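You operate a simulated robot arm through the tools that you are given. There is no shell and no other tool. Be economical: measure what you need, move in short steps, check, and stop when the job is done.

You are at the controls of a simulated robot arm. One attempt, no reset.

## Task
Empty the vacuum's dust cup into the grey bin and refit it.
Fine: latch and lid shut.
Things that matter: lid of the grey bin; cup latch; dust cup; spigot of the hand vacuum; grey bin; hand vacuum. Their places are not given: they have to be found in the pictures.

The check looks at the end state, three seconds after you hand in, the way a careful person would. Anything else that was tipped, shoved, dropped, spilled or broken makes it a failure. Lids that push on must go on centred and level and be pressed home; caps that screw on are set level and turned clockwise until they are tight.

## Robot
A 7-joint arm with a two-finger parallel gripper, fixed in place. Base frame: the origin is at the foot of the arm, x ahead of it, y to its left, z up. Lengths are in m, angles in rad, forces in N, time in s.
Its first joint turns from -2.897 to 2.897 rad. Payload 4.4 kg.
Tool frame: the origin (TCP) lies between the finger pads and is the grasp point; the fingertips stand 0.023 m ahead of it; z points along the fingers, y is the line along which they close. Largest opening 0.094 m; finger width 0.038, thickness 0.01; the body of the gripper, 0.054 by 0.096 m, starts 0.039 m behind the TCP.
Orientation is that of the tool frame in the base frame, as [roll, pitch, yaw] about the fixed x, y, z axes, in that order (R = Rz(yaw) Ry(pitch) Rx(roll)). With the fingers straight down and closing along the base's y, the tool's x points along the base's -x, its y along +y and its z along -z.

## Interface
- The arm moves only by the tool drive_tool. Its argument "targets" is a list of rows, each a list of 7 numbers: the shift along the tool's x, y, z in m, then the turn, a rotation vector about the tool's x, y, z in rad, then the finger opening in m, from 0 to 0.094. In form: [[dx, dy, dz, wx, wy, wz, grip], ...]. A call has 1 to 8 rows; each row is the pose to reach, as a shift and turn from the pose commanded when the call began, along the tool's axes at that moment. Rows are played at 5 a second. More than 0.05 m and 0.15 rad between two rows, or a gripper value outside its range, and nothing of the call is played. Where a pose cannot be reached the arm comes as near as it can. A force on the tool above 90 N (or 10 N above the force at the start of the call, whichever is more), or a blocked arm, ends the call early, and 0.2 s more pass. Each finger travels about 0.072 m/s and halts on what it meets, pressing with about 27 N; the grip force reading is that of the motor and also rises with nothing between the fingers. The clock runs only during rows and for 0.2 s after the last one: add rows that repeat a pose to give the fingers time. The reply holds the time, the measured pose of the TCP, the force on the tool along the base axes, the opening and the grip force, in the units named above and with some noise, and new pictures: "views" is both (left out), scene, wrist or none.
- Cameras (640 x 400 px; columns grow to the right, rows downward): "scene" is fixed at [0.0486, -0.5006, 1.4541]; the picture's right is [0.72, -0.70, 0.00], its down [-0.23, -0.23, -0.95] and it looks along [0.66, 0.68, -0.32] (base axes); focal length 351 px, centre (320, 200). "wrist" rides on the gripper at [0.086, 0.016, -0.075] in the tool frame; the picture's right is [-0.18, 0.98, 0.00], its down [-0.58, -0.11, -0.81] and it looks along [-0.79, -0.15, 0.59] (tool axes); focal length 243 px, centre (320, 200).
- pixel_to_xyz(camera, pixels): for up to 12 pixels [column, row] of the newest picture of that camera ("zoom" is the newest enlarged one), the place [x, y, z] in the base frame of the surface seen there, good to about 0.002 m. The clock stands still meanwhile.
- inspect(camera, box): a new picture of the part [left, top, right, bottom] of that camera's present view, enlarged. The clock stands still meanwhile.
- hand_in(): hands the job in; it is judged then, once.

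Work in short steps. Measure before you move; look again where a grasp or a placing could have gone wrong, and mend it. You have 80 turns and 200 pictures in all, those below and enlarged ones among them. Open the gripper and draw the arm clear of the work before you hand the job in, unless the task says otherwise; then end with one line.

The tools are called after "Call:" as a command line: name --pt "numbers of a row" for each row, then --argument value for the rest, lists and objects as JSON in quotes. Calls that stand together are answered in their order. drive_tool: Moves the arm, as the interface text tells. Its arguments: {"type":"object","properties":{"targets":{"type":"array"},"views":{"type":"string","enum":["both","scene","wrist","none"]}},"required":["targets"]} The other tools are called the same way: pixel_to_xyz (camera, pixels) gives the place of the surface under pixels of a picture; inspect (camera, box) takes an enlarged picture of a part of a camera's view; hand_in () hands the job in.

At the start:

```text
time_s: 0.0
tcp_pos: [0.419, 0.499, 1.3665]
tool_rot: [-3.141, -0.002, 3.141]
wrist_force: [0.6, -0.5, -0.7]
finger_gap: 0.0939
finger_force: 0.0
```

scene: 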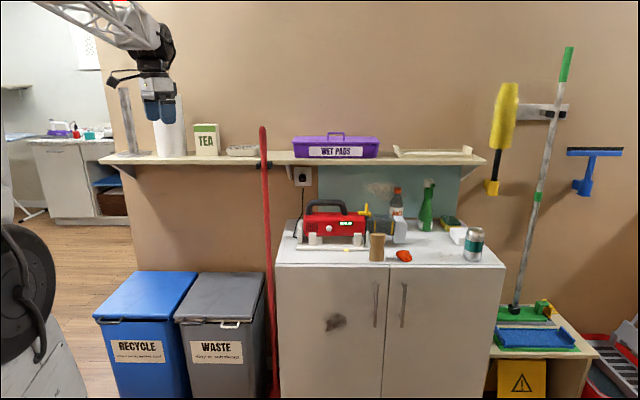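
wrist: 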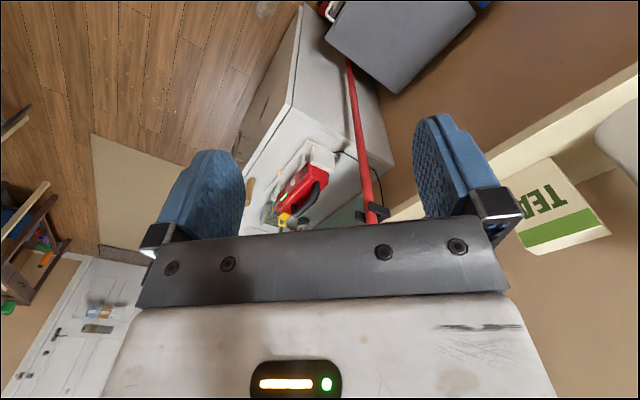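

The scene shows the red vacuum near (335,222) and the grey WASTE bin near (225,300). I enlarge both to understand the parts.

Call:
inspect --camera "scene" --box '[270, 170, 510, 320]'

Call:
inspect --camera "scene" --box '[80, 250, 300, 390]'

Call:
pixel_to_xyz --camera "scene" --pixels '[[335, 222], [376, 228], [400, 232], [376, 247], [404, 256], [365, 210], [220, 273], [175, 320], [241, 322], [200, 273], [263, 273], [230, 325]]'

```text
2.67 times, centred on (390, 245) of scene
```

zoom: 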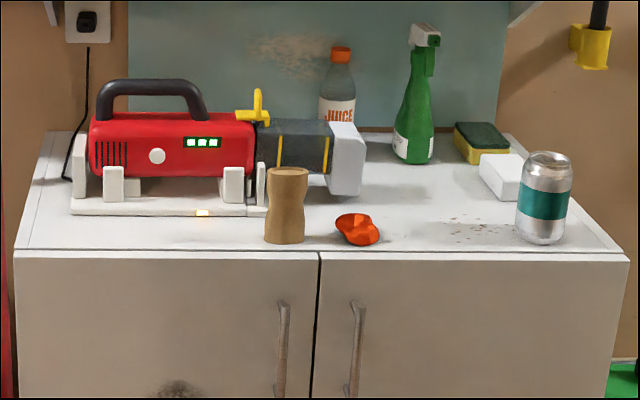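

```text
2.86 times, centred on (190, 320) of scene
```

zoom: 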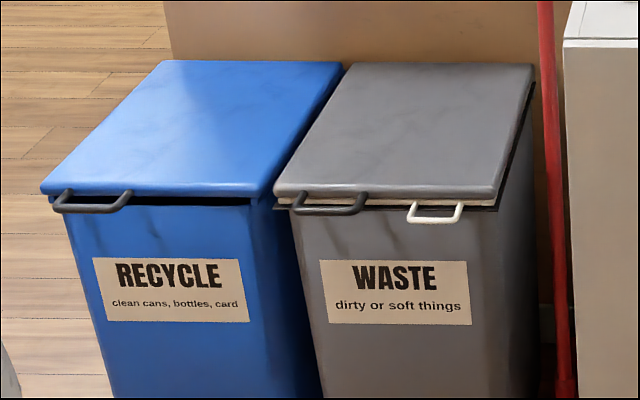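

```text
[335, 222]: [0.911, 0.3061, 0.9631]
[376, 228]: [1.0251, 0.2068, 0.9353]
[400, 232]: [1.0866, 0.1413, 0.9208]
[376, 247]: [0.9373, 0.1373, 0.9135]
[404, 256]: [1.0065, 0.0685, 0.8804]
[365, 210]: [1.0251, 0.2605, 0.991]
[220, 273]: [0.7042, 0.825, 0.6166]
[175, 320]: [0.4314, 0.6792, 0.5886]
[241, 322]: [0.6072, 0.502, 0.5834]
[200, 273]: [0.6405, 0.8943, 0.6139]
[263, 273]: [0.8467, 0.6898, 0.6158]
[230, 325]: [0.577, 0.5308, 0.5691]
```

The yellow lever on the vacuum looks like the latch, and the grey body with a white end looks like the cup. I enlarge these further, along with the bin handles.

Call:
inspect --camera "scene" --box '[340, 190, 420, 265]'

Call:
pixel_to_xyz --camera "zoom" --pixels '[[150, 110], [220, 130], [200, 200], [300, 160], [350, 170], [430, 130], [480, 120], [470, 200], [440, 230], [270, 270], [270, 400], [130, 210]]'

Call:
inspect --camera "scene" --box '[165, 300, 285, 375]'

```text
5.33 times, centred on (380, 228) of scene
```

zoom: 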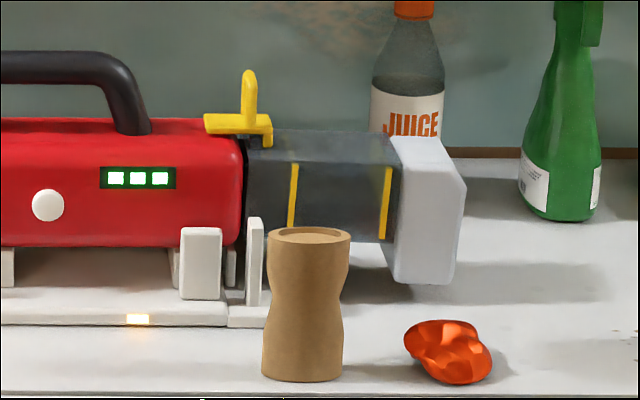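

```text
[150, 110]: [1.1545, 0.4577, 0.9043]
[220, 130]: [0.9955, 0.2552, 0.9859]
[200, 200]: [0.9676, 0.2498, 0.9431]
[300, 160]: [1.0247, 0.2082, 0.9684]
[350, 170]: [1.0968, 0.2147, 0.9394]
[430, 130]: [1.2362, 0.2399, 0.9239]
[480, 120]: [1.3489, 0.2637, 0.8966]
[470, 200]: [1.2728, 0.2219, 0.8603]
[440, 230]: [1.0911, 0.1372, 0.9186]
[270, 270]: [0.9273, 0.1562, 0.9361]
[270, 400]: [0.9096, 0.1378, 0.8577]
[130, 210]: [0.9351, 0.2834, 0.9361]
```

```text
5.33 times, centred on (225, 338) of scene
```

zoom: 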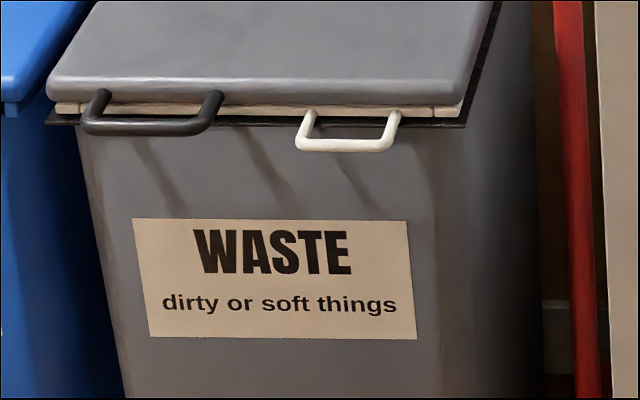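

The dark handle belongs to the lid, while the white one seems to belong to an inner frame. I measure the handles and the lid edges in the newest zoom.

Call:
pixel_to_xyz --camera "zoom" --pixels '[[150, 128], [90, 128], [210, 125], [150, 117], [150, 95], [100, 103], [215, 98], [345, 146], [345, 125], [60, 90], [460, 90], [200, 60]]'

Call:
pixel_to_xyz --camera "scene" --pixels '[[200, 272], [262, 272], [265, 263], [240, 262], [285, 160], [200, 160], [265, 140], [265, 300], [180, 165]]'

```text
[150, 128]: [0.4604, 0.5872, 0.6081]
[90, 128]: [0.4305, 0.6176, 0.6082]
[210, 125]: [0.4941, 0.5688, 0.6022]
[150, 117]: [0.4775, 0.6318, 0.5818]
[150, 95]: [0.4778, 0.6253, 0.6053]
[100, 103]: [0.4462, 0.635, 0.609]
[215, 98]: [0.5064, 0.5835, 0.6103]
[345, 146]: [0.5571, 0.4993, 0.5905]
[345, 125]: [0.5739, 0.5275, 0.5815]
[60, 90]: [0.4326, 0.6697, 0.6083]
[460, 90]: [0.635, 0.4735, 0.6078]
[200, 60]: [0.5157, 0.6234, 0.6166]
```

```text
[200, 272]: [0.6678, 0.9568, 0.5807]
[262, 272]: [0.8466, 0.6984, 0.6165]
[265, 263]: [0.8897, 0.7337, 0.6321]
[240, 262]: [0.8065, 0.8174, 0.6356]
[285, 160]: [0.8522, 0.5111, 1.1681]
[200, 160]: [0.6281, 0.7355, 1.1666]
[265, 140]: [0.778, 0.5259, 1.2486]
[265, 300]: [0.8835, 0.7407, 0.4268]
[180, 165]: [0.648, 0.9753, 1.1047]
```

The lid's handle bar is centred near (0.462, 0.593, 0.604), parallel to u=(0.718,-0.696), and the lid is hinged at the wall side. I turn the tool so the fingers close across the bar and descend partway.

Call:
drive_tool --pt "-0.0054 0.0118 0.044 0 0 0.096 0.06" --pt "-0.0108 0.0235 0.088 0 0 0.193 0.06" --pt "-0.0161 0.0353 0.132 0 0 0.289 0.06" --pt "-0.0215 0.047 0.176 0 0 0.385 0.06" --pt "-0.0269 0.0588 0.22 0 0 0.481 0.06" --pt "-0.0323 0.0705 0.264 0 0 0.578 0.06" --pt "-0.0376 0.0823 0.308 0 0 0.674 0.06" --pt "-0.043 0.094 0.35 0 0 0.77 0.06"

```text
time_s: 1.8
tcp_pos: [0.4605, 0.5925, 1.0154]
tool_rot: [-3.139, 0.0, 2.369]
wrist_force: [-0.5, 0.2, 0.1]
finger_gap: 0.0601
finger_force: 0.0
```

scene: 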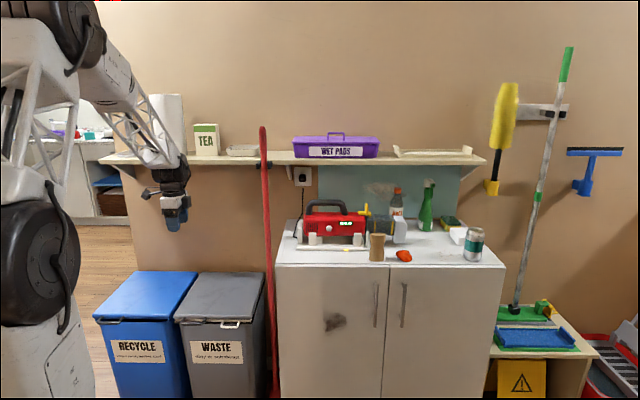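
wrist: 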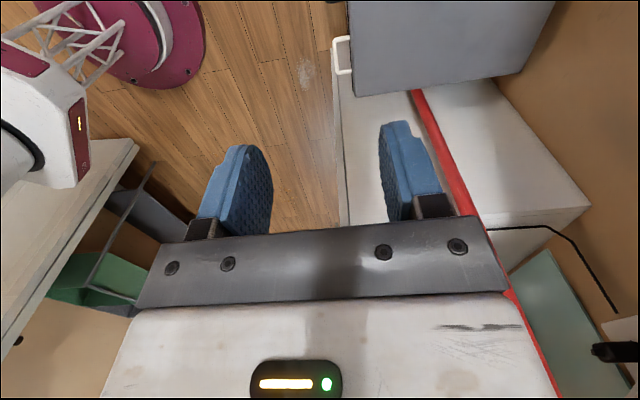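

The arm is above the handle. I descend to about z=0.68 with the fingers at 0.03, to fit the gap between bar and lid.

Call:
drive_tool --pt "0 0 0.045 0 0 0 0.03" --pt "0 0 0.09 0 0 0 0.03" --pt "0 0 0.135 0 0 0 0.03" --pt "0 0 0.18 0 0 0 0.03" --pt "0 0 0.225 0 0 0 0.03" --pt "0 0 0.27 0 0 0 0.03" --pt "0 0 0.315 0 0 0 0.03" --pt "0 0 0.335 0 0 0 0.03"

Call:
inspect --camera "scene" --box '[145, 260, 265, 335]'

```text
time_s: 3.6
tcp_pos: [0.4611, 0.5918, 0.6824]
tool_rot: [-3.14, 0.0, 2.371]
wrist_force: [-0.3, 0.1, 0.7]
finger_gap: 0.0302
finger_force: 0.1
```

scene: 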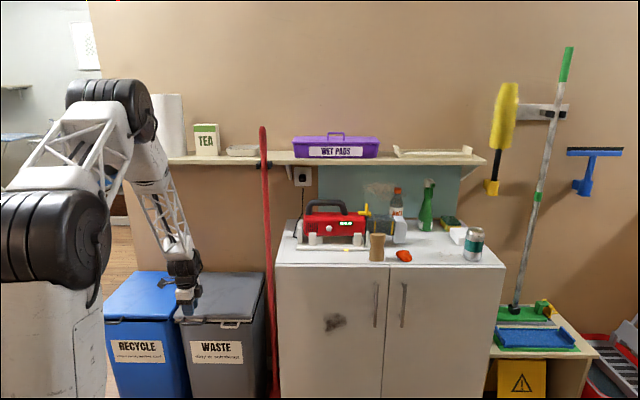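
wrist: 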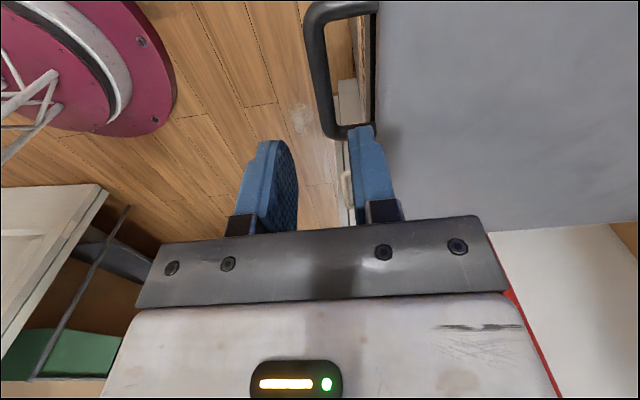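

```text
5.33 times, centred on (205, 298) of scene
```

zoom: 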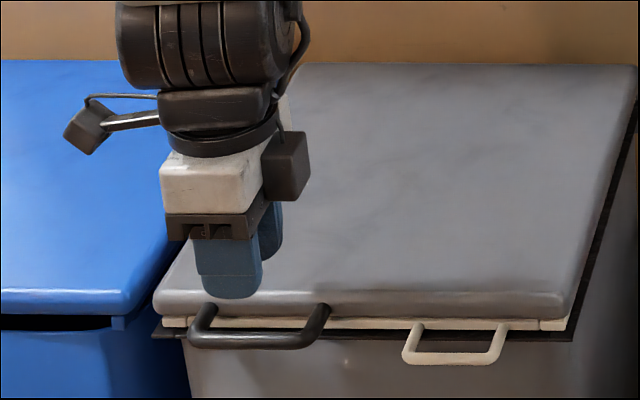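

The handle is visible in the wrist view: bar at (318,80), legs near (345,130) and (345,10), lid edge at (380,100). I measure these.

Call:
pixel_to_xyz --camera "wrist" --pixels '[[314, 60], [321, 60], [328, 130], [320, 10], [345, 130], [358, 5], [377, 80], [400, 80], [367, 80]]'

```text
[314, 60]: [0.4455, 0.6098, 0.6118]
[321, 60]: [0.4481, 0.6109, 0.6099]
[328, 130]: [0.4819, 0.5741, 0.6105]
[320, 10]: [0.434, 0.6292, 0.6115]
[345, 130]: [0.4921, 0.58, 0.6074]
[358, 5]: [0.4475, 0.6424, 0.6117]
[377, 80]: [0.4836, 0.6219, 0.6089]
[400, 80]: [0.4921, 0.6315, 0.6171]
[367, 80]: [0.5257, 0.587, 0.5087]
```

The bar centre is at n≈0.749 and z≈0.606, and the TCP is at n=0.746. I shift 3 mm, descend 0.075 and close on the bar.

Call:
drive_tool --pt "0 0.003 0.03 0 0 0 0.03" --pt "0 0.003 0.055 0 0 0 0.03" --pt "0 0.003 0.075 0 0 0 0.03" --pt "0 0.003 0.075 0 0 0 0.015" --pt "0 0.003 0.075 0 0 0 0.0" --pt "0 0.003 0.075 0 0 0 0.0"

Call:
inspect --camera "scene" --box '[145, 260, 265, 335]'

```text
time_s: 5.0
tcp_pos: [0.4632, 0.594, 0.6058]
tool_rot: [3.142, -0.001, 2.373]
wrist_force: [-4.8, -0.9, -0.9]
finger_gap: 0.0117
finger_force: 45.0
```

scene: 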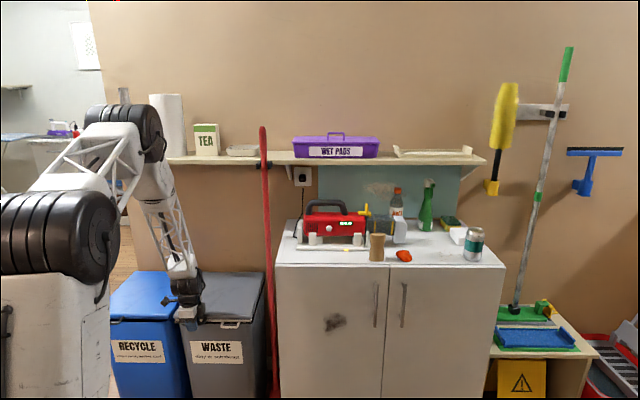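
wrist: 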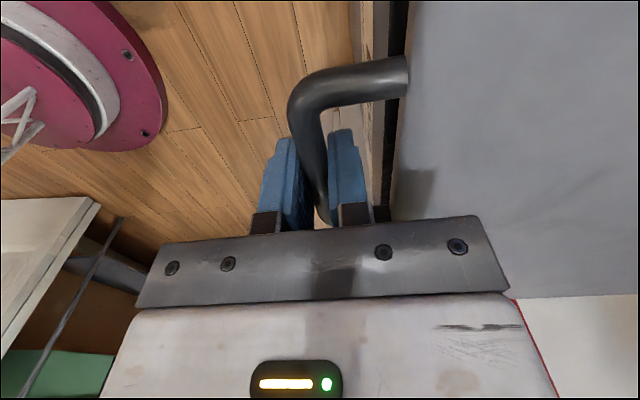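

```text
5.33 times, centred on (205, 298) of scene
```

zoom: 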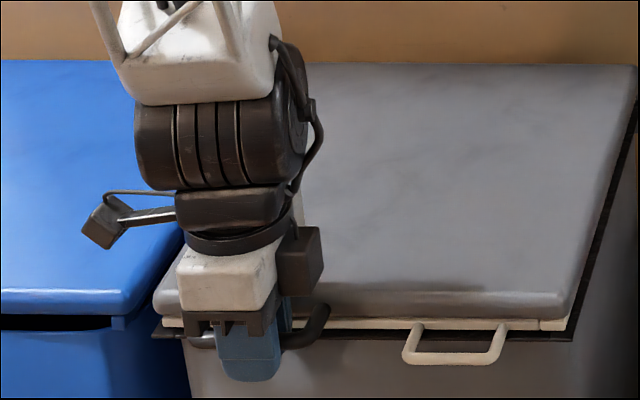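

The bar is held with a 0.0117 gap. I start the lid's arc (radius ≈0.341 about n≈1.09) up to 0.28 rad, rotating the tool with it.

Call:
drive_tool --pt "0 0.0008 -0.0239 -0.07 0 0 0.0" --pt "0 0.0033 -0.0476 -0.14 0 0 0.0" --pt "0 0.0075 -0.0711 -0.21 0 0 0.0" --pt "0 0.0133 -0.0942 -0.28 0 0 0.0"

Call:
inspect --camera "scene" --box '[145, 240, 265, 335]'

```text
time_s: 6.0
tcp_pos: [0.4712, 0.6014, 0.6991]
tool_rot: [2.861, 0.0, 2.373]
wrist_force: [-21.2, -25.0, 7.3]
finger_gap: 0.012
finger_force: 45.3
```

scene: 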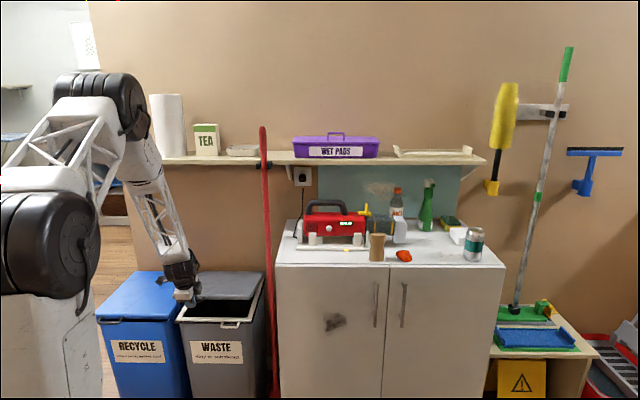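
wrist: 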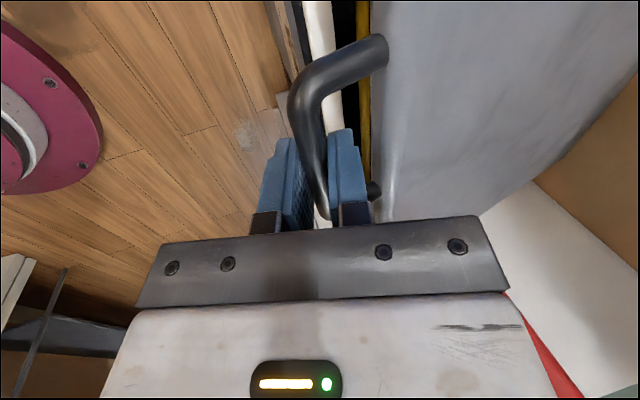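

```text
4.21 times, centred on (205, 288) of scene
```

zoom: 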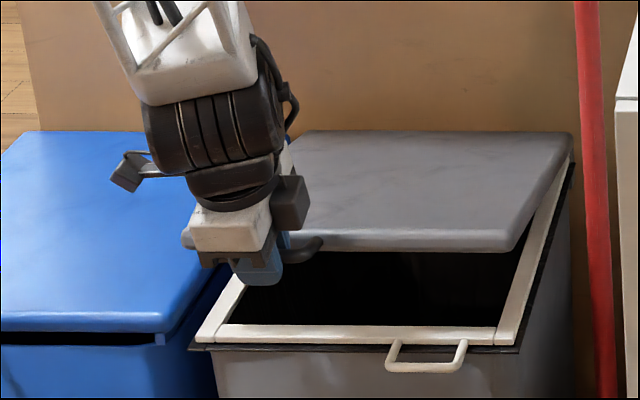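

The lid swings up alone and the inner frame stays put. The 33 N force toward -n suggests the pivot is slightly higher (z≈0.617), so I correct the arc and go on to 0.61 rad.

Call:
drive_tool --pt "0 0.01 -0.0215 -0.07 0 0 0.0" --pt "0 0.0371 -0.0564 -0.2 0 0 0.0" --pt "0 0.0688 -0.0876 -0.33 0 0 0.0" --views "scene"

```text
time_s: 6.8
tcp_pos: [0.4846, 0.6114, 0.7244]
tool_rot: [2.674, 0.012, 2.371]
wrist_force: [-34.5, -21.0, 13.0]
finger_gap: 0.0116
finger_force: 44.9
stopped in row 3: the force on the tool passed its limit (the readings are from after the stop); the commanded pose is now the measured one
```

scene: 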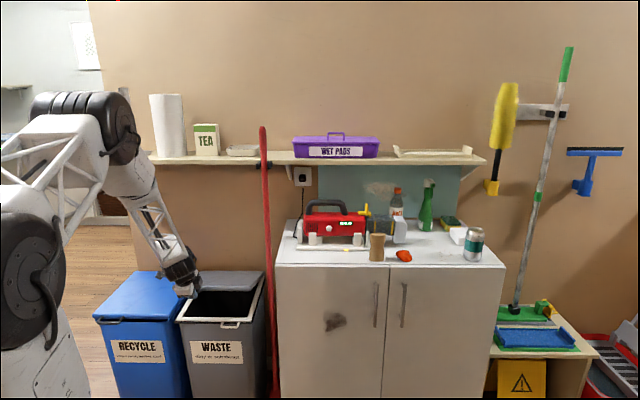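

The motion stopped on force, with tool angle 0.47 rad but only 0.118 m of lift. I inspect closely for the cause.

Call:
inspect --camera "scene" --box '[135, 225, 275, 330]'

Call:
inspect --camera "wrist" --box '[160, 0, 640, 300]'

```text
3.81 times, centred on (205, 278) of scene
```

zoom: 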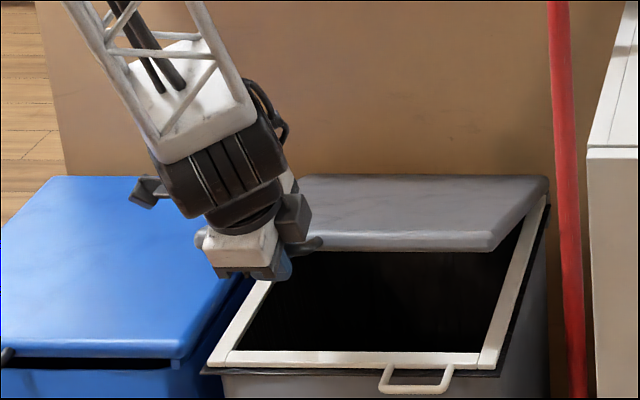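

```text
1.33 times, centred on (400, 150) of wrist
```

zoom: 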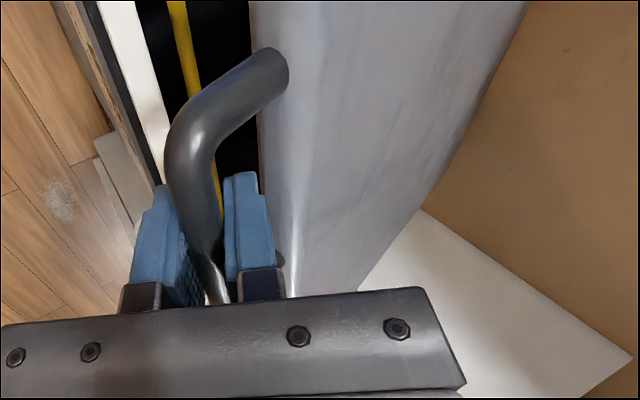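

I measure points on the tilted lid to find its true angle and pivot.

Call:
pixel_to_xyz --camera "scene" --pixels '[[239, 290], [239, 286], [235, 280], [230, 275], [226, 273], [260, 274], [252, 280], [262, 282], [258, 295], [250, 312]]'

Call:
pixel_to_xyz --camera "wrist" --pixels '[[320, 100], [305, 110], [360, 55], [375, 120], [400, 100], [450, 60], [260, 60], [295, 20]]'

```text
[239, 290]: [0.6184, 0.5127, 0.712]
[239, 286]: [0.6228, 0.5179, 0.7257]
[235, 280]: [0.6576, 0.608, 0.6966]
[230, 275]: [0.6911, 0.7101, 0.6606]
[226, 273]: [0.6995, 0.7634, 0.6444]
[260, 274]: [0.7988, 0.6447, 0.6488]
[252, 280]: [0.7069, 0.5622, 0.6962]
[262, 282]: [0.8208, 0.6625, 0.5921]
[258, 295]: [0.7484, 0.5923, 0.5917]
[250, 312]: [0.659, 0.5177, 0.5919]
```

```text
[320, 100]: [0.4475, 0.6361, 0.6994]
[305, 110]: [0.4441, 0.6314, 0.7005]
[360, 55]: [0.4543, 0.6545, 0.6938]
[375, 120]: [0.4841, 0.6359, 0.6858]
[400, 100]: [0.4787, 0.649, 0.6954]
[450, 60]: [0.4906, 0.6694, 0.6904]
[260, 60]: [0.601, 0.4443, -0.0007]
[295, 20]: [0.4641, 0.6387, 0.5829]
```

Wrist and scene readings of the lid disagree by 3 cm, so I check with more scene pixels near the handle and left part of the lid.

Call:
inspect --camera "scene" --box '[175, 262, 247, 307]'

Call:
pixel_to_xyz --camera "scene" --pixels '[[206, 288], [205, 290], [210, 286], [210, 281], [220, 286], [230, 286], [220, 281], [230, 281], [240, 281], [225, 290]]'

```text
8.89 times, centred on (211, 284) of scene
```

zoom: 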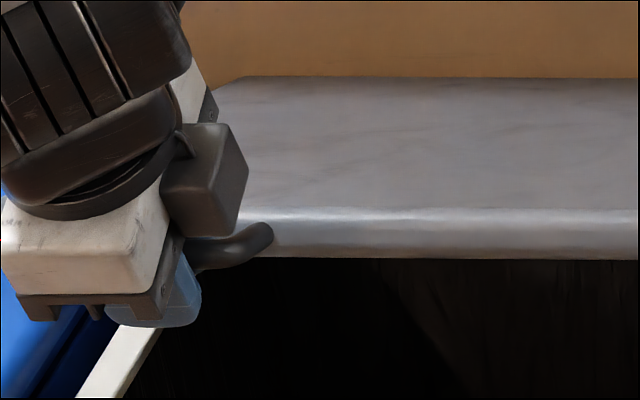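

```text
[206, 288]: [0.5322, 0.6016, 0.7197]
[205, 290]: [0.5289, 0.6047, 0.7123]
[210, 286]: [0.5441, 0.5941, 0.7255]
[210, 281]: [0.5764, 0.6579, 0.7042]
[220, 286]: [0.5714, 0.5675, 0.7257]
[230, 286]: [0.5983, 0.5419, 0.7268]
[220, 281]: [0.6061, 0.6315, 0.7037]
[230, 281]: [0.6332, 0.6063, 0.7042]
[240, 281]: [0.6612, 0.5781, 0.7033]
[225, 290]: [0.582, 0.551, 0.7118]
```

The lid is flat at about 0.35 rad, and the force is purely radial outward, so the true radius is about 0.356 and the tool is over-rotated. I relax 1 cm outward and rotate back 0.12 rad, then read the force.

Call:
drive_tool --pt "0 -0.0045 -0.0022 0.06 0 0 0.0" --pt "0 -0.0089 -0.0045 0.12 0 0 0.0" --views "none"

```text
time_s: 7.4
tcp_pos: [0.4805, 0.6071, 0.7249]
tool_rot: [2.791, 0.012, 2.372]
wrist_force: [39.6, 38.4, -22.1]
finger_gap: 0.0122
finger_force: 45.0
```

Now the force reversed (+55 N inward), so the equilibrium lies between: n≈0.7737. I recompute the arc (radius 0.348 about n=1.105, z=0.617) and continue by 0.2 rad.

Call:
drive_tool --pt "0 0.0069 0.0024 0 0 0 0.0" --pt "0 0.0296 -0.0241 -0.1 0 0 0.0" --pt "0 0.0549 -0.048 -0.2 0 0 0.0" --views "scene"

```text
time_s: 8.2
tcp_pos: [0.5047, 0.6321, 0.7892]
tool_rot: [2.587, 0.009, 2.371]
wrist_force: [21.3, 0.1, -10.7]
finger_gap: 0.0123
finger_force: 45.1
```

scene: 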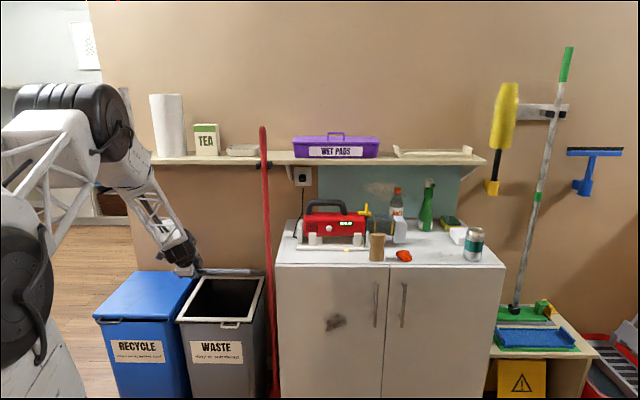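

The lid follows well with low force. I continue the arc by 0.4 rad more.

Call:
drive_tool --pt "0 0.0312 -0.0155 -0.1 0 0 0.0" --pt "0 0.0638 -0.0277 -0.2 0 0 0.0" --pt "0 0.0974 -0.0366 -0.3 0 0 0.0" --pt "0 0.1318 -0.0422 -0.4 0 0 0.0" --views "scene"

```text
time_s: 9.2
tcp_pos: [0.5635, 0.6974, 0.8926]
tool_rot: [2.193, 0.01, 2.37]
wrist_force: [24.2, -12.9, -12.7]
finger_gap: 0.0116
finger_force: 44.8
```

scene: 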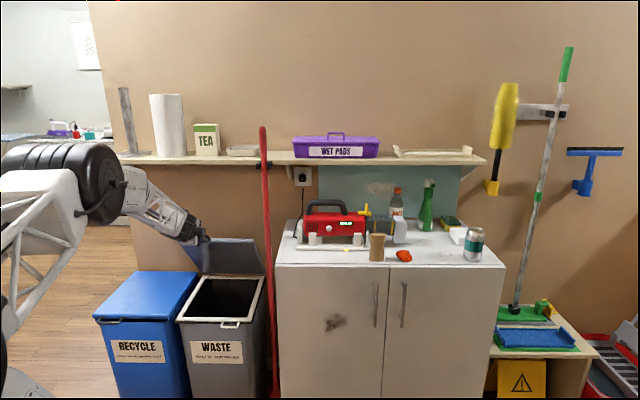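

Continuing the arc to about 1.45 rad of lid angle, watching for shelf and wall clearance.

Call:
drive_tool --pt "0 0.0328 0.0116 -0.1 0 0 0.0" --pt "0 0.0644 0.0267 -0.2 0 0 0.0" --pt "0 0.0942 0.0444 -0.3 0 0 0.0" --pt "0 0.1221 0.0653 -0.4 0 0 0.0" --pt "0 0.1478 0.0888 -0.5 0 0 0.0"

```text
time_s: 10.4
tcp_pos: [0.6856, 0.8309, 0.9954]
tool_rot: [1.928, 0.015, 2.381]
wrist_force: [0.1, 0.9, 3.8]
finger_gap: 0.0
finger_force: 42.6
out of reach, approached as far as the arm can: row 1, 2, 3, 4, 5
```

scene: 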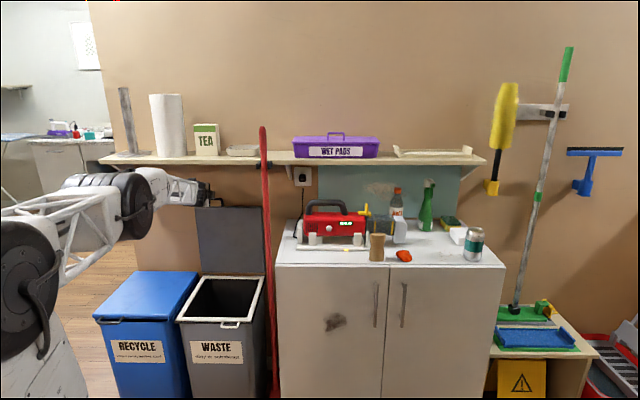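
wrist: 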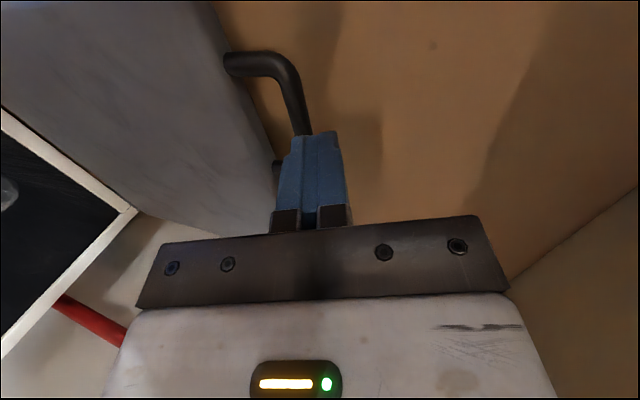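

The fingers slipped off near the end, but the lid looks upright. I measure its angle.

Call:
pixel_to_xyz --camera "scene" --pixels '[[230, 212], [230, 240], [230, 265], [260, 215], [260, 265], [215, 250], [215, 180], [262, 190]]'

Call:
inspect --camera "scene" --box '[165, 165, 285, 335]'

```text
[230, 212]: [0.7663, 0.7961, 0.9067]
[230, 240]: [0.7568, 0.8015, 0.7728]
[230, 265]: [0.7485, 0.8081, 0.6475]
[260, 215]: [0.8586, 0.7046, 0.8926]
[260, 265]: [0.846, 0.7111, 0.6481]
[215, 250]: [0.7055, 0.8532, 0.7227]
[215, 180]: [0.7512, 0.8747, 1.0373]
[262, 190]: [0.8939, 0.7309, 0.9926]
```

```text
2.35 times, centred on (225, 250) of scene
```

zoom: 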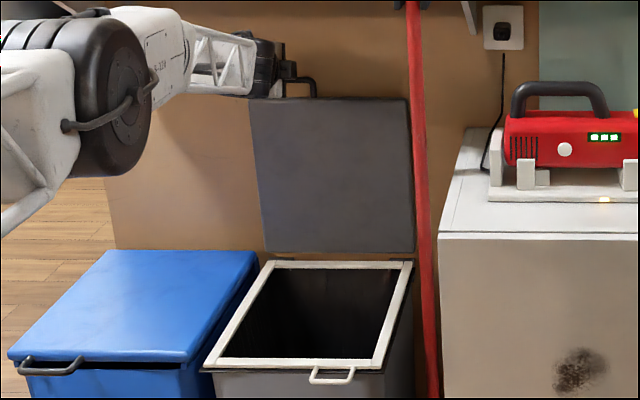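

The lid stands just past vertical (underside n≈1.10 top and bottom). I back the tool out along its own axis and check the lid stays.

Call:
drive_tool --pt "0 0 -0.04 0 0 0 0.0" --pt "0 0 -0.08 0 0 0 0.0" --pt "0 0 -0.12 0 0 0 0.0" --pt "0 0 -0.16 0 0 0 0.0" --pt "0 0 -0.2 0 0 0 0.0" --pt "0 0 -0.24 0 0 0 0.0"

```text
time_s: 11.8
tcp_pos: [0.5333, 0.6717, 1.0858]
tool_rot: [1.962, 0.017, 2.385]
wrist_force: [0.2, -0.4, -0.5]
finger_gap: 0.0001
finger_force: 42.3
out of reach, approached as far as the arm can: row 1, 2, 3, 4, 5, 6
```

scene: 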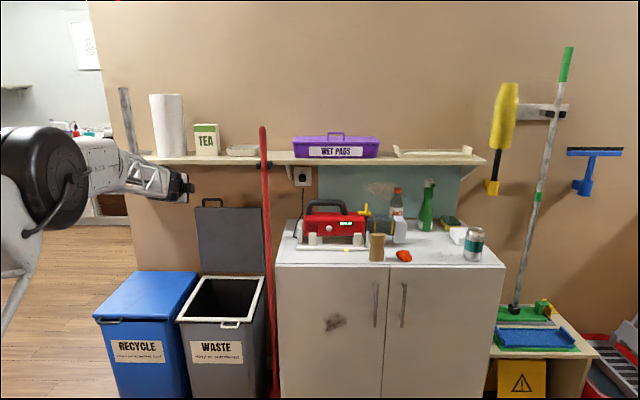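
wrist: 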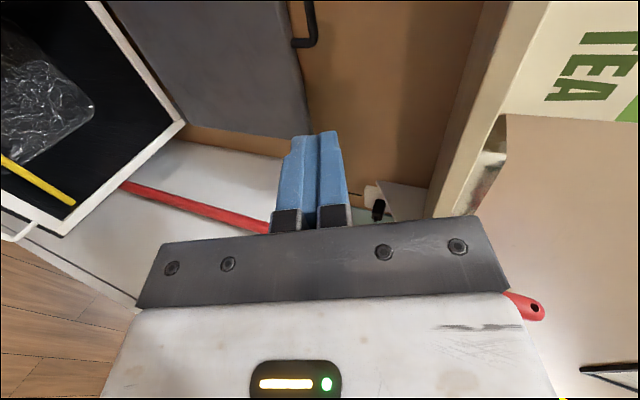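

The lid stays open by itself. I now retract to (0.55, 0.45, 1.30) while turning the tool to point down, on the way to view the vacuum.

Call:
drive_tool --pt "-0.021 0.0176 -0.0275 0.147 0 0 0.04" --pt "-0.042 0.0352 -0.055 0.294 0 0 0.04" --pt "-0.063 0.0527 -0.0825 0.441 0 0 0.04" --pt "-0.084 0.0703 -0.11 0.588 0 0 0.04" --pt "-0.105 0.0879 -0.1375 0.735 0 0 0.04" --pt "-0.126 0.1055 -0.165 0.882 0 0 0.04" --pt "-0.147 0.123 -0.1925 1.029 0 0 0.04" --pt "-0.168 0.1406 -0.22 1.176 0 0 0.04" --views "none"

```text
time_s: 13.6
tcp_pos: [0.5462, 0.4459, 1.301]
tool_rot: [3.119, 0.015, 2.381]
wrist_force: [0.3, -0.2, -0.4]
finger_gap: 0.0401
finger_force: 0.1
```

Now I move over to above the vacuum at about (0.85, 0.30, 1.30).

Call:
drive_tool --pt "-0.04 0.013 0 0 0 0 0.04" --pt "-0.08 0.026 0 0 0 0 0.04" --pt "-0.12 0.039 0 0 0 0 0.04" --pt "-0.16 0.052 0 0 0 0 0.04" --pt "-0.2 0.065 0 0 0 0 0.04" --pt "-0.24 0.078 0 0 0 0 0.04" --pt "-0.28 0.091 0 0 0 0 0.04" --pt "-0.321 0.1036 0 0 0 0 0.04"

```text
time_s: 15.4
tcp_pos: [0.8507, 0.2997, 1.3085]
tool_rot: [3.115, 0.014, 2.38]
wrist_force: [0.6, -0.2, 0.5]
finger_gap: 0.0401
finger_force: 0.0
```

scene: 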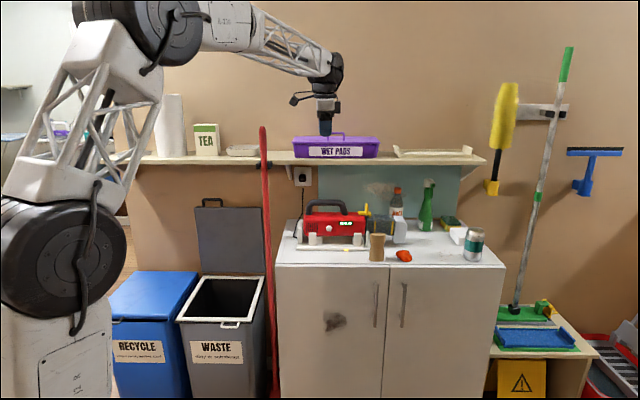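
wrist: 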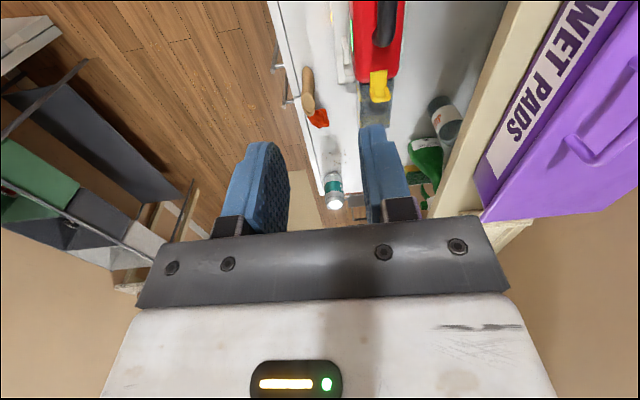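

The wrist view shows the latch at (380,85) and the cup below it. I enlarge and measure.

Call:
inspect --camera "wrist" --box '[300, 0, 460, 140]'

Call:
pixel_to_xyz --camera "wrist" --pixels '[[380, 72], [383, 98], [360, 110], [392, 110], [360, 95], [365, 120], [390, 120], [310, 85], [403, 60], [358, 60], [440, 105], [318, 118]]'

```text
2.86 times, centred on (380, 70) of wrist
```

zoom: 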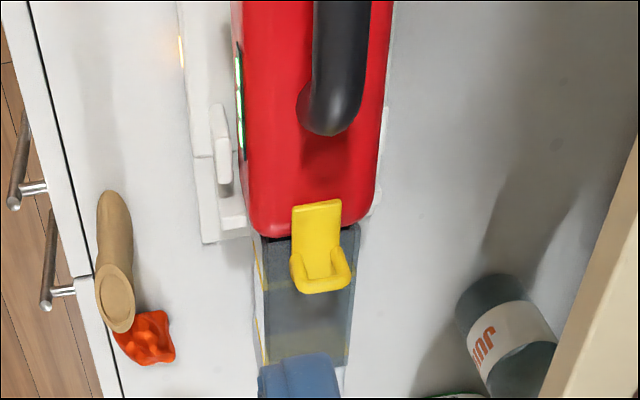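

```text
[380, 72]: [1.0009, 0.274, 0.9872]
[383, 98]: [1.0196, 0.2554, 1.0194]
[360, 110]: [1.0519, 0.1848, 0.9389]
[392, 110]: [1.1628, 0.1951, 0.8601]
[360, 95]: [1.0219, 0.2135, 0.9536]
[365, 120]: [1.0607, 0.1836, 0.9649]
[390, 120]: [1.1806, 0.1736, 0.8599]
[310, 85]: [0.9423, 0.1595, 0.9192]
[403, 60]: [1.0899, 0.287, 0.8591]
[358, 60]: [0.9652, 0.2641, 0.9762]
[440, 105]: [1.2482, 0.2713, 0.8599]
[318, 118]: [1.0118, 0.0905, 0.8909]
```

The latch is a yellow plate with an upright loop hooked over the cup's top. I shift 0.09 m along the vacuum axis and lower slightly to see the whole cup.

Call:
drive_tool --pt "-0.03 0 0.015 0 0 0 0.04" --pt "-0.06 0 0.03 0 0 0 0.04" --pt "-0.09 0 0.045 0 0 0 0.04" --views "wrist"

Call:
inspect --camera "wrist" --box '[300, 0, 460, 140]'

```text
time_s: 16.2
tcp_pos: [0.9163, 0.2358, 1.2635]
tool_rot: [3.113, 0.014, 2.381]
wrist_force: [-0.8, -0.9, 0.8]
finger_gap: 0.0402
finger_force: 0.0
```

wrist: 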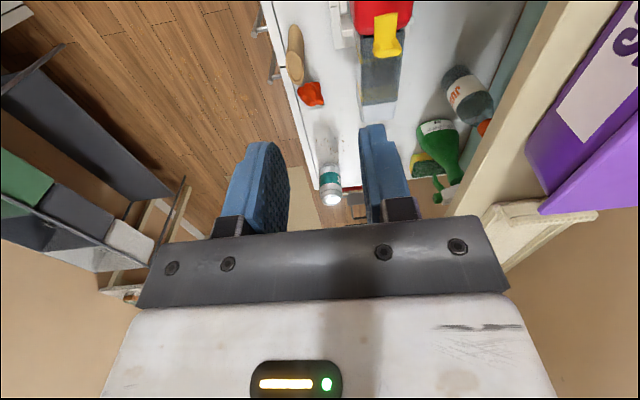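

```text
2.86 times, centred on (380, 70) of wrist
```

zoom: 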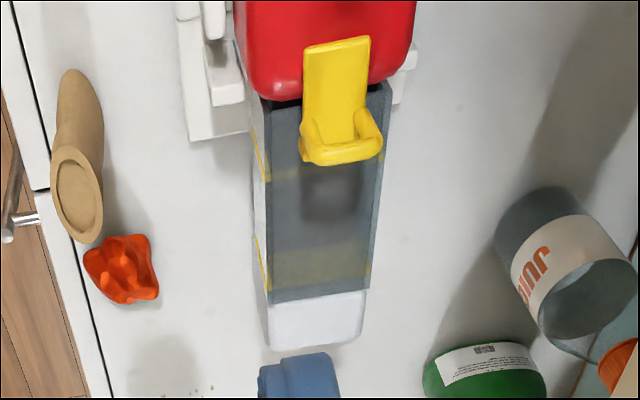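

The cup is clear now. I measure its top edges, the cap and the latch on this zoom.

Call:
pixel_to_xyz --camera "zoom" --pixels '[[276, 185], [374, 185], [278, 290], [364, 280], [320, 240], [320, 320], [275, 335], [358, 335], [335, 50], [340, 155], [335, 100], [262, 200]]'

Call:
pixel_to_xyz --camera "zoom" --pixels '[[308, 150], [380, 140], [335, 135], [312, 60], [366, 60], [300, 92], [382, 95], [262, 300], [265, 280], [75, 160], [85, 240], [240, 60]]'

```text
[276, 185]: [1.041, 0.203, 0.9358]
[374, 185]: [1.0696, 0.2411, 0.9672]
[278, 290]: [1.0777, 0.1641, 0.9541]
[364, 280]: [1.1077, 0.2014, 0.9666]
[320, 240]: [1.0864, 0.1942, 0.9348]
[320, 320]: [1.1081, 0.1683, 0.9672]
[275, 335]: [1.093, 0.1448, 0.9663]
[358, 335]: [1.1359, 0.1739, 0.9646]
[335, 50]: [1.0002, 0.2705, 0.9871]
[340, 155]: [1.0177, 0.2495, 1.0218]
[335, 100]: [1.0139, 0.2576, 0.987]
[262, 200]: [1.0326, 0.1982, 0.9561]
```

```text
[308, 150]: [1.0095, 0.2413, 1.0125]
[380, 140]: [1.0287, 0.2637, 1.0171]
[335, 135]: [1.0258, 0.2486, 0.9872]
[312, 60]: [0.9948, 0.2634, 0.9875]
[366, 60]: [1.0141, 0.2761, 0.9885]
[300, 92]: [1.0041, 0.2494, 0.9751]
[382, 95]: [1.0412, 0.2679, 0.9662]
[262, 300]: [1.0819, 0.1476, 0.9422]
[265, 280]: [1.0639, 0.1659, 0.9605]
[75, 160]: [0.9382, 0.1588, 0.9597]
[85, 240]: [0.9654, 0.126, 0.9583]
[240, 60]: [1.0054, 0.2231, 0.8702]
```

Cup: n 0.859–0.918 wide, top z 0.967, u 0.555–0.70. Latch loop stands at u≈0.557, n≈0.89, up to z≈1.022. That spot is far, so I'll need a tilt toward +u with the camera on the upper side; I turn the tool about its axis by half a turn, starting now while backing off the shelf.

Call:
drive_tool --pt "0 -0.01 0 0 0 0.147 0.04" --pt "0 -0.02 0 0 0 0.294 0.04" --pt "0 -0.03 0 0 0 0.441 0.04" --pt "0 -0.04 0 0 0 0.588 0.04" --pt "0 -0.05 0 0 0 0.735 0.04" --pt "0 -0.06 0 0 0 0.882 0.04" --pt "0 -0.07 0 0 0 1.029 0.04" --pt "0 -0.08 0 0 0 1.176 0.04" --views "none"

Call:
drive_tool --pt "0 0 0 0 0 0.147 0.04" --pt "0 0 0 0 0 0.294 0.04" --pt "0 0 0 0 0 0.441 0.04" --pt "0 0 0 0 0 0.588 0.04" --pt "0 0 0 0 0 0.735 0.04" --pt "0 0 0 0 0 0.882 0.04" --pt "0 0 0 0 0 1.029 0.04" --pt "0 0 0 0 0 1.176 0.04" --views "none"

```text
time_s: 18.0
tcp_pos: [0.8619, 0.1818, 1.2618]
tool_rot: [3.118, -0.019, 1.202]
wrist_force: [-1.0, 0.2, -0.4]
finger_gap: 0.0401
finger_force: 0.1
```

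```text
time_s: 19.8
tcp_pos: [0.8678, 0.1582, 1.2616]
tool_rot: [-3.125, -0.031, 0.306]
wrist_force: [0.7, 1.0, -1.1]
finger_gap: 0.0398
finger_force: 0.0
out of reach, approached as far as the arm can: row 6, 7, 8
```

The wrist limit lies this way. Before choosing the approach I measure the white cap's front face, since a horizontal approach from the front (closing vertically) would reach better.

Call:
inspect --camera "scene" --box '[365, 205, 425, 265]'

Call:
pixel_to_xyz --camera "zoom" --pixels '[[300, 110], [300, 130], [300, 200], [300, 235], [300, 255], [230, 100], [230, 150], [230, 180], [340, 100], [340, 180], [320, 290], [300, 300]]'

```text
6.67 times, centred on (395, 235) of scene
```

zoom: 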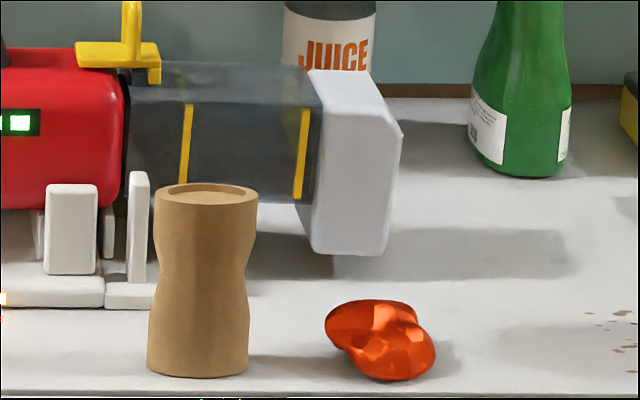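

```text
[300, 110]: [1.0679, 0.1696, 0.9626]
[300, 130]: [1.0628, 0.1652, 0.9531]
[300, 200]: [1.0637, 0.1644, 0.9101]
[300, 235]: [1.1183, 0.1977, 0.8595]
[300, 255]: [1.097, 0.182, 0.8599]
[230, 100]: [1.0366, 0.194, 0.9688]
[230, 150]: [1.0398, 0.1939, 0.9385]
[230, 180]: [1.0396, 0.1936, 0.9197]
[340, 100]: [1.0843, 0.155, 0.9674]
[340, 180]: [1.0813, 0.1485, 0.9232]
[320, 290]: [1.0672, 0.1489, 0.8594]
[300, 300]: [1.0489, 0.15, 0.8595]
```

Cap height ~0.085 and nearby vase/orange object rule out the front approach; top-down with tilt along +u it is. I unwind the wrist the other way (counter-clockwise) to reach tool x = +u.

Call:
drive_tool --pt "0 0 0 0 0 -0.137 0.04" --pt "0 0 0 0 0 -0.274 0.04" --pt "0 0 0 0 0 -0.411 0.04" --pt "0 0 0 0 0 -0.548 0.04" --pt "0 0 0 0 0 -0.685 0.04" --pt "0 0 0 0 0 -0.822 0.04" --pt "0 0 0 0 0 -0.959 0.04" --pt "0 0 0 0 0 -1.096 0.04" --views "none"

Call:
drive_tool --pt "0 0 0 0 0 -0.137 0.04" --pt "0 0 0 0 0 -0.274 0.04" --pt "0 0 0 0 0 -0.411 0.04" --pt "0 0 0 0 0 -0.548 0.04" --pt "0 0 0 0 0 -0.685 0.04" --pt "0 0 0 0 0 -0.822 0.04" --pt "0 0 0 0 0 -0.959 0.04" --pt "0 0 0 0 0 -1.096 0.04" --views "none"

Call:
drive_tool --pt "0 0 0 0 0 -0.137 0.04" --pt "0 0 0 0 0 -0.274 0.04" --pt "0 0 0 0 0 -0.411 0.04" --pt "0 0 0 0 0 -0.548 0.04" --pt "0 0 0 0 0 -0.685 0.04" --pt "0 0 0 0 0 -0.822 0.04" --pt "0 0 0 0 0 -0.959 0.04" --pt "0 0 0 0 0 -1.096 0.04" --views "none"

Call:
drive_tool --pt "0 0 0 0 0 -0.137 0.04" --pt "0 0 0 0 0 -0.274 0.04" --pt "0 0 0 0 0 -0.411 0.04" --pt "0 0 0 0 0 -0.548 0.04" --pt "0 0 0 0 0 -0.685 0.04" --pt "0 0 0 0 0 -0.822 0.04" --pt "0 0 0 0 0 -0.959 0.04" --pt "0 0 0 0 0 -1.096 0.04" --views "none"

Call:
drive_tool --pt "0 0 0 0 0 -0.137 0.0" --pt "0 0 0 0 0 -0.274 0.0" --pt "0 0 0 0 0 -0.411 0.0" --pt "0 0 0 0 0 -0.548 0.0" --pt "0 0 0 0 0 -0.685 0.0" --pt "0 0 0 0 0 -0.822 0.0" --pt "0 0 0 0 0 -0.959 0.0" --pt "0 0 0 0 0 -1.096 0.0"

```text
time_s: 21.6
tcp_pos: [0.8683, 0.1596, 1.2637]
tool_rot: [3.119, -0.029, 1.405]
wrist_force: [-0.2, 0.0, -0.7]
finger_gap: 0.0402
finger_force: 0.1
```

```text
time_s: 23.4
tcp_pos: [0.8667, 0.1588, 1.2641]
tool_rot: [3.106, 0.005, 2.503]
wrist_force: [0.9, 0.4, -0.8]
finger_gap: 0.04
finger_force: 0.0
```

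```text
time_s: 25.2
tcp_pos: [0.8671, 0.1592, 1.2636]
tool_rot: [3.128, 0.036, -2.685]
wrist_force: [0.6, -0.2, 0.3]
finger_gap: 0.04
finger_force: 0.1
```

```text
time_s: 27.0
tcp_pos: [0.8666, 0.1576, 1.2655]
tool_rot: [-3.117, 0.025, -1.59]
wrist_force: [0.1, 0.2, 0.8]
finger_gap: 0.04
finger_force: 0.1
```

```text
time_s: 28.8
tcp_pos: [0.8681, 0.1585, 1.264]
tool_rot: [-3.106, -0.01, -0.493]
wrist_force: [-0.4, 0.0, 0.9]
finger_gap: 0.0
finger_force: 26.7
```

scene: 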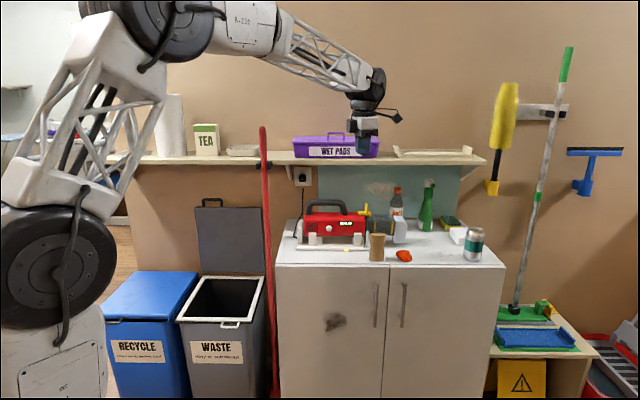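
wrist: 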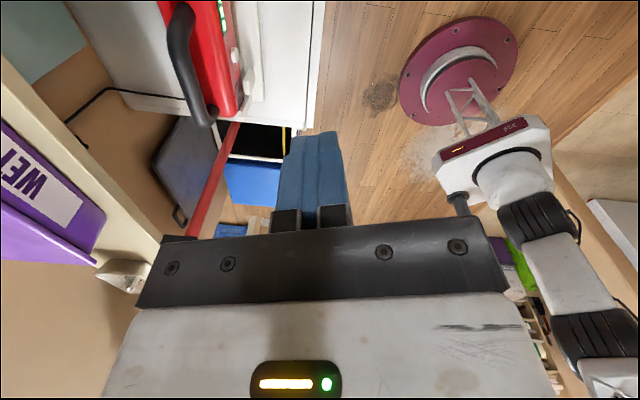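

I finish the yaw (0.277 more), leaving tool x along +u, and move a bit toward the cup while tilting the fingers toward +u.

Call:
drive_tool --pt "0 0 0 0 0 0.14 0.0" --pt "0 0 0 -0.03 0 0.277 0.0" --views "none"

Call:
drive_tool --pt "0.01 -0.01 0.02 0 0.12 0 0.0" --pt "0.02 -0.02 0.04 0 0.24 0 0.0" --pt "0.03 -0.03 0.06 0 0.36 0 0.0" --pt "0.04 -0.04 0.08 0 0.48 0 0.0" --pt "0.05 -0.05 0.1 0 0.6 0 0.0"

```text
time_s: 29.4
tcp_pos: [0.8681, 0.1577, 1.2638]
tool_rot: [-3.134, -0.005, -0.773]
wrist_force: [-0.9, -0.6, 0.0]
finger_gap: 0.0
finger_force: 26.9
```

```text
time_s: 30.6
tcp_pos: [0.939, 0.1598, 1.1647]
tool_rot: [-3.133, -0.607, -0.779]
wrist_force: [1.0, -0.7, 0.6]
finger_gap: 0.0
finger_force: 26.8
```

scene: 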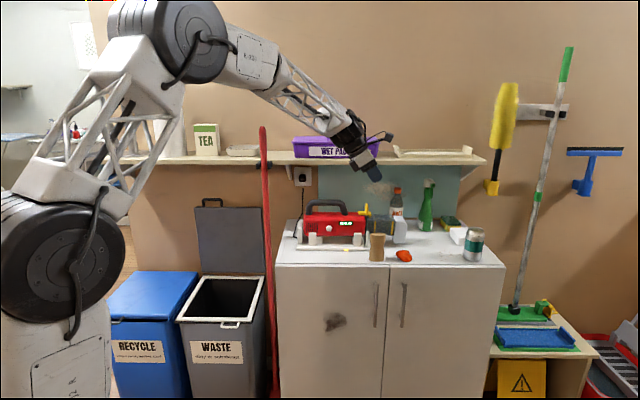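
wrist: 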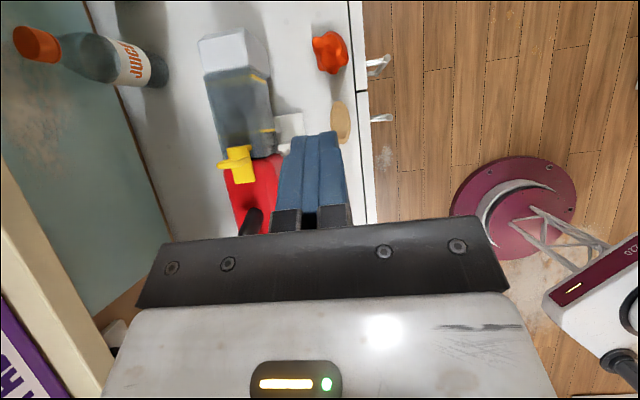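

The view is good: cup, latch loop at (238,163) and the neighbours are all clear. I move to hover just above and on the +u side of the latch loop.

Call:
drive_tool --pt "-0.0064 -0.03 0.0275 0 0 0 0.0" --pt "-0.0127 -0.06 0.055 0 0 0 0.0" --pt "-0.019 -0.09 0.0825 0 0 0 0.0" --pt "-0.0254 -0.121 0.1102 0 0 0 0.0"

Call:
inspect --camera "scene" --box '[325, 170, 425, 260]'

```text
time_s: 31.6
tcp_pos: [1.0528, 0.2197, 1.0597]
tool_rot: [-3.131, -0.606, -0.778]
wrist_force: [0.2, -0.5, -0.4]
finger_gap: 0.0
finger_force: 26.7
```

scene: 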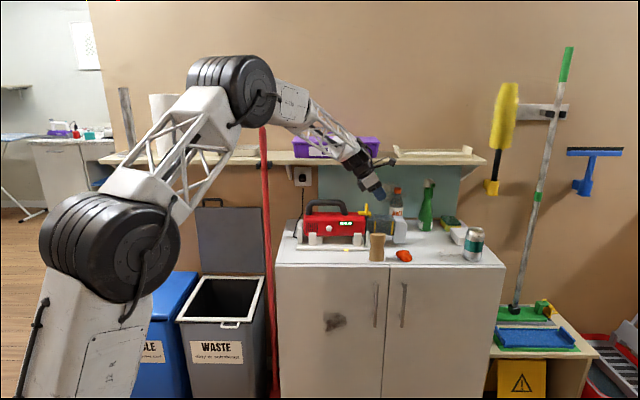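
wrist: 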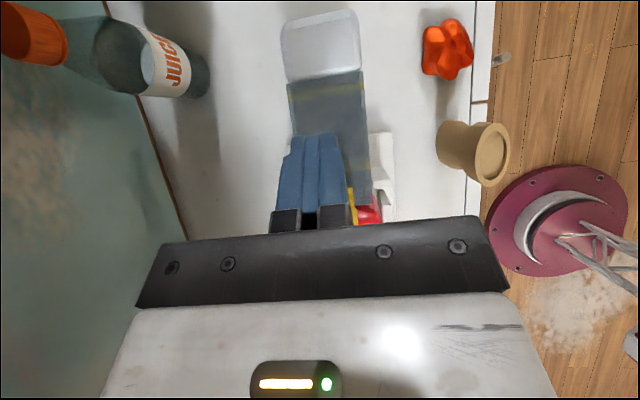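

```text
4.44 times, centred on (375, 215) of scene
```

zoom: 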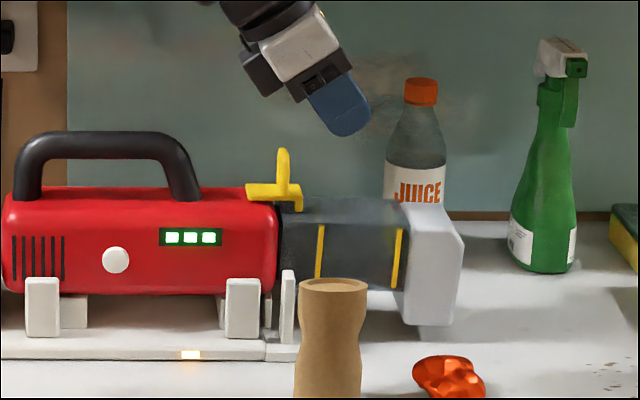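

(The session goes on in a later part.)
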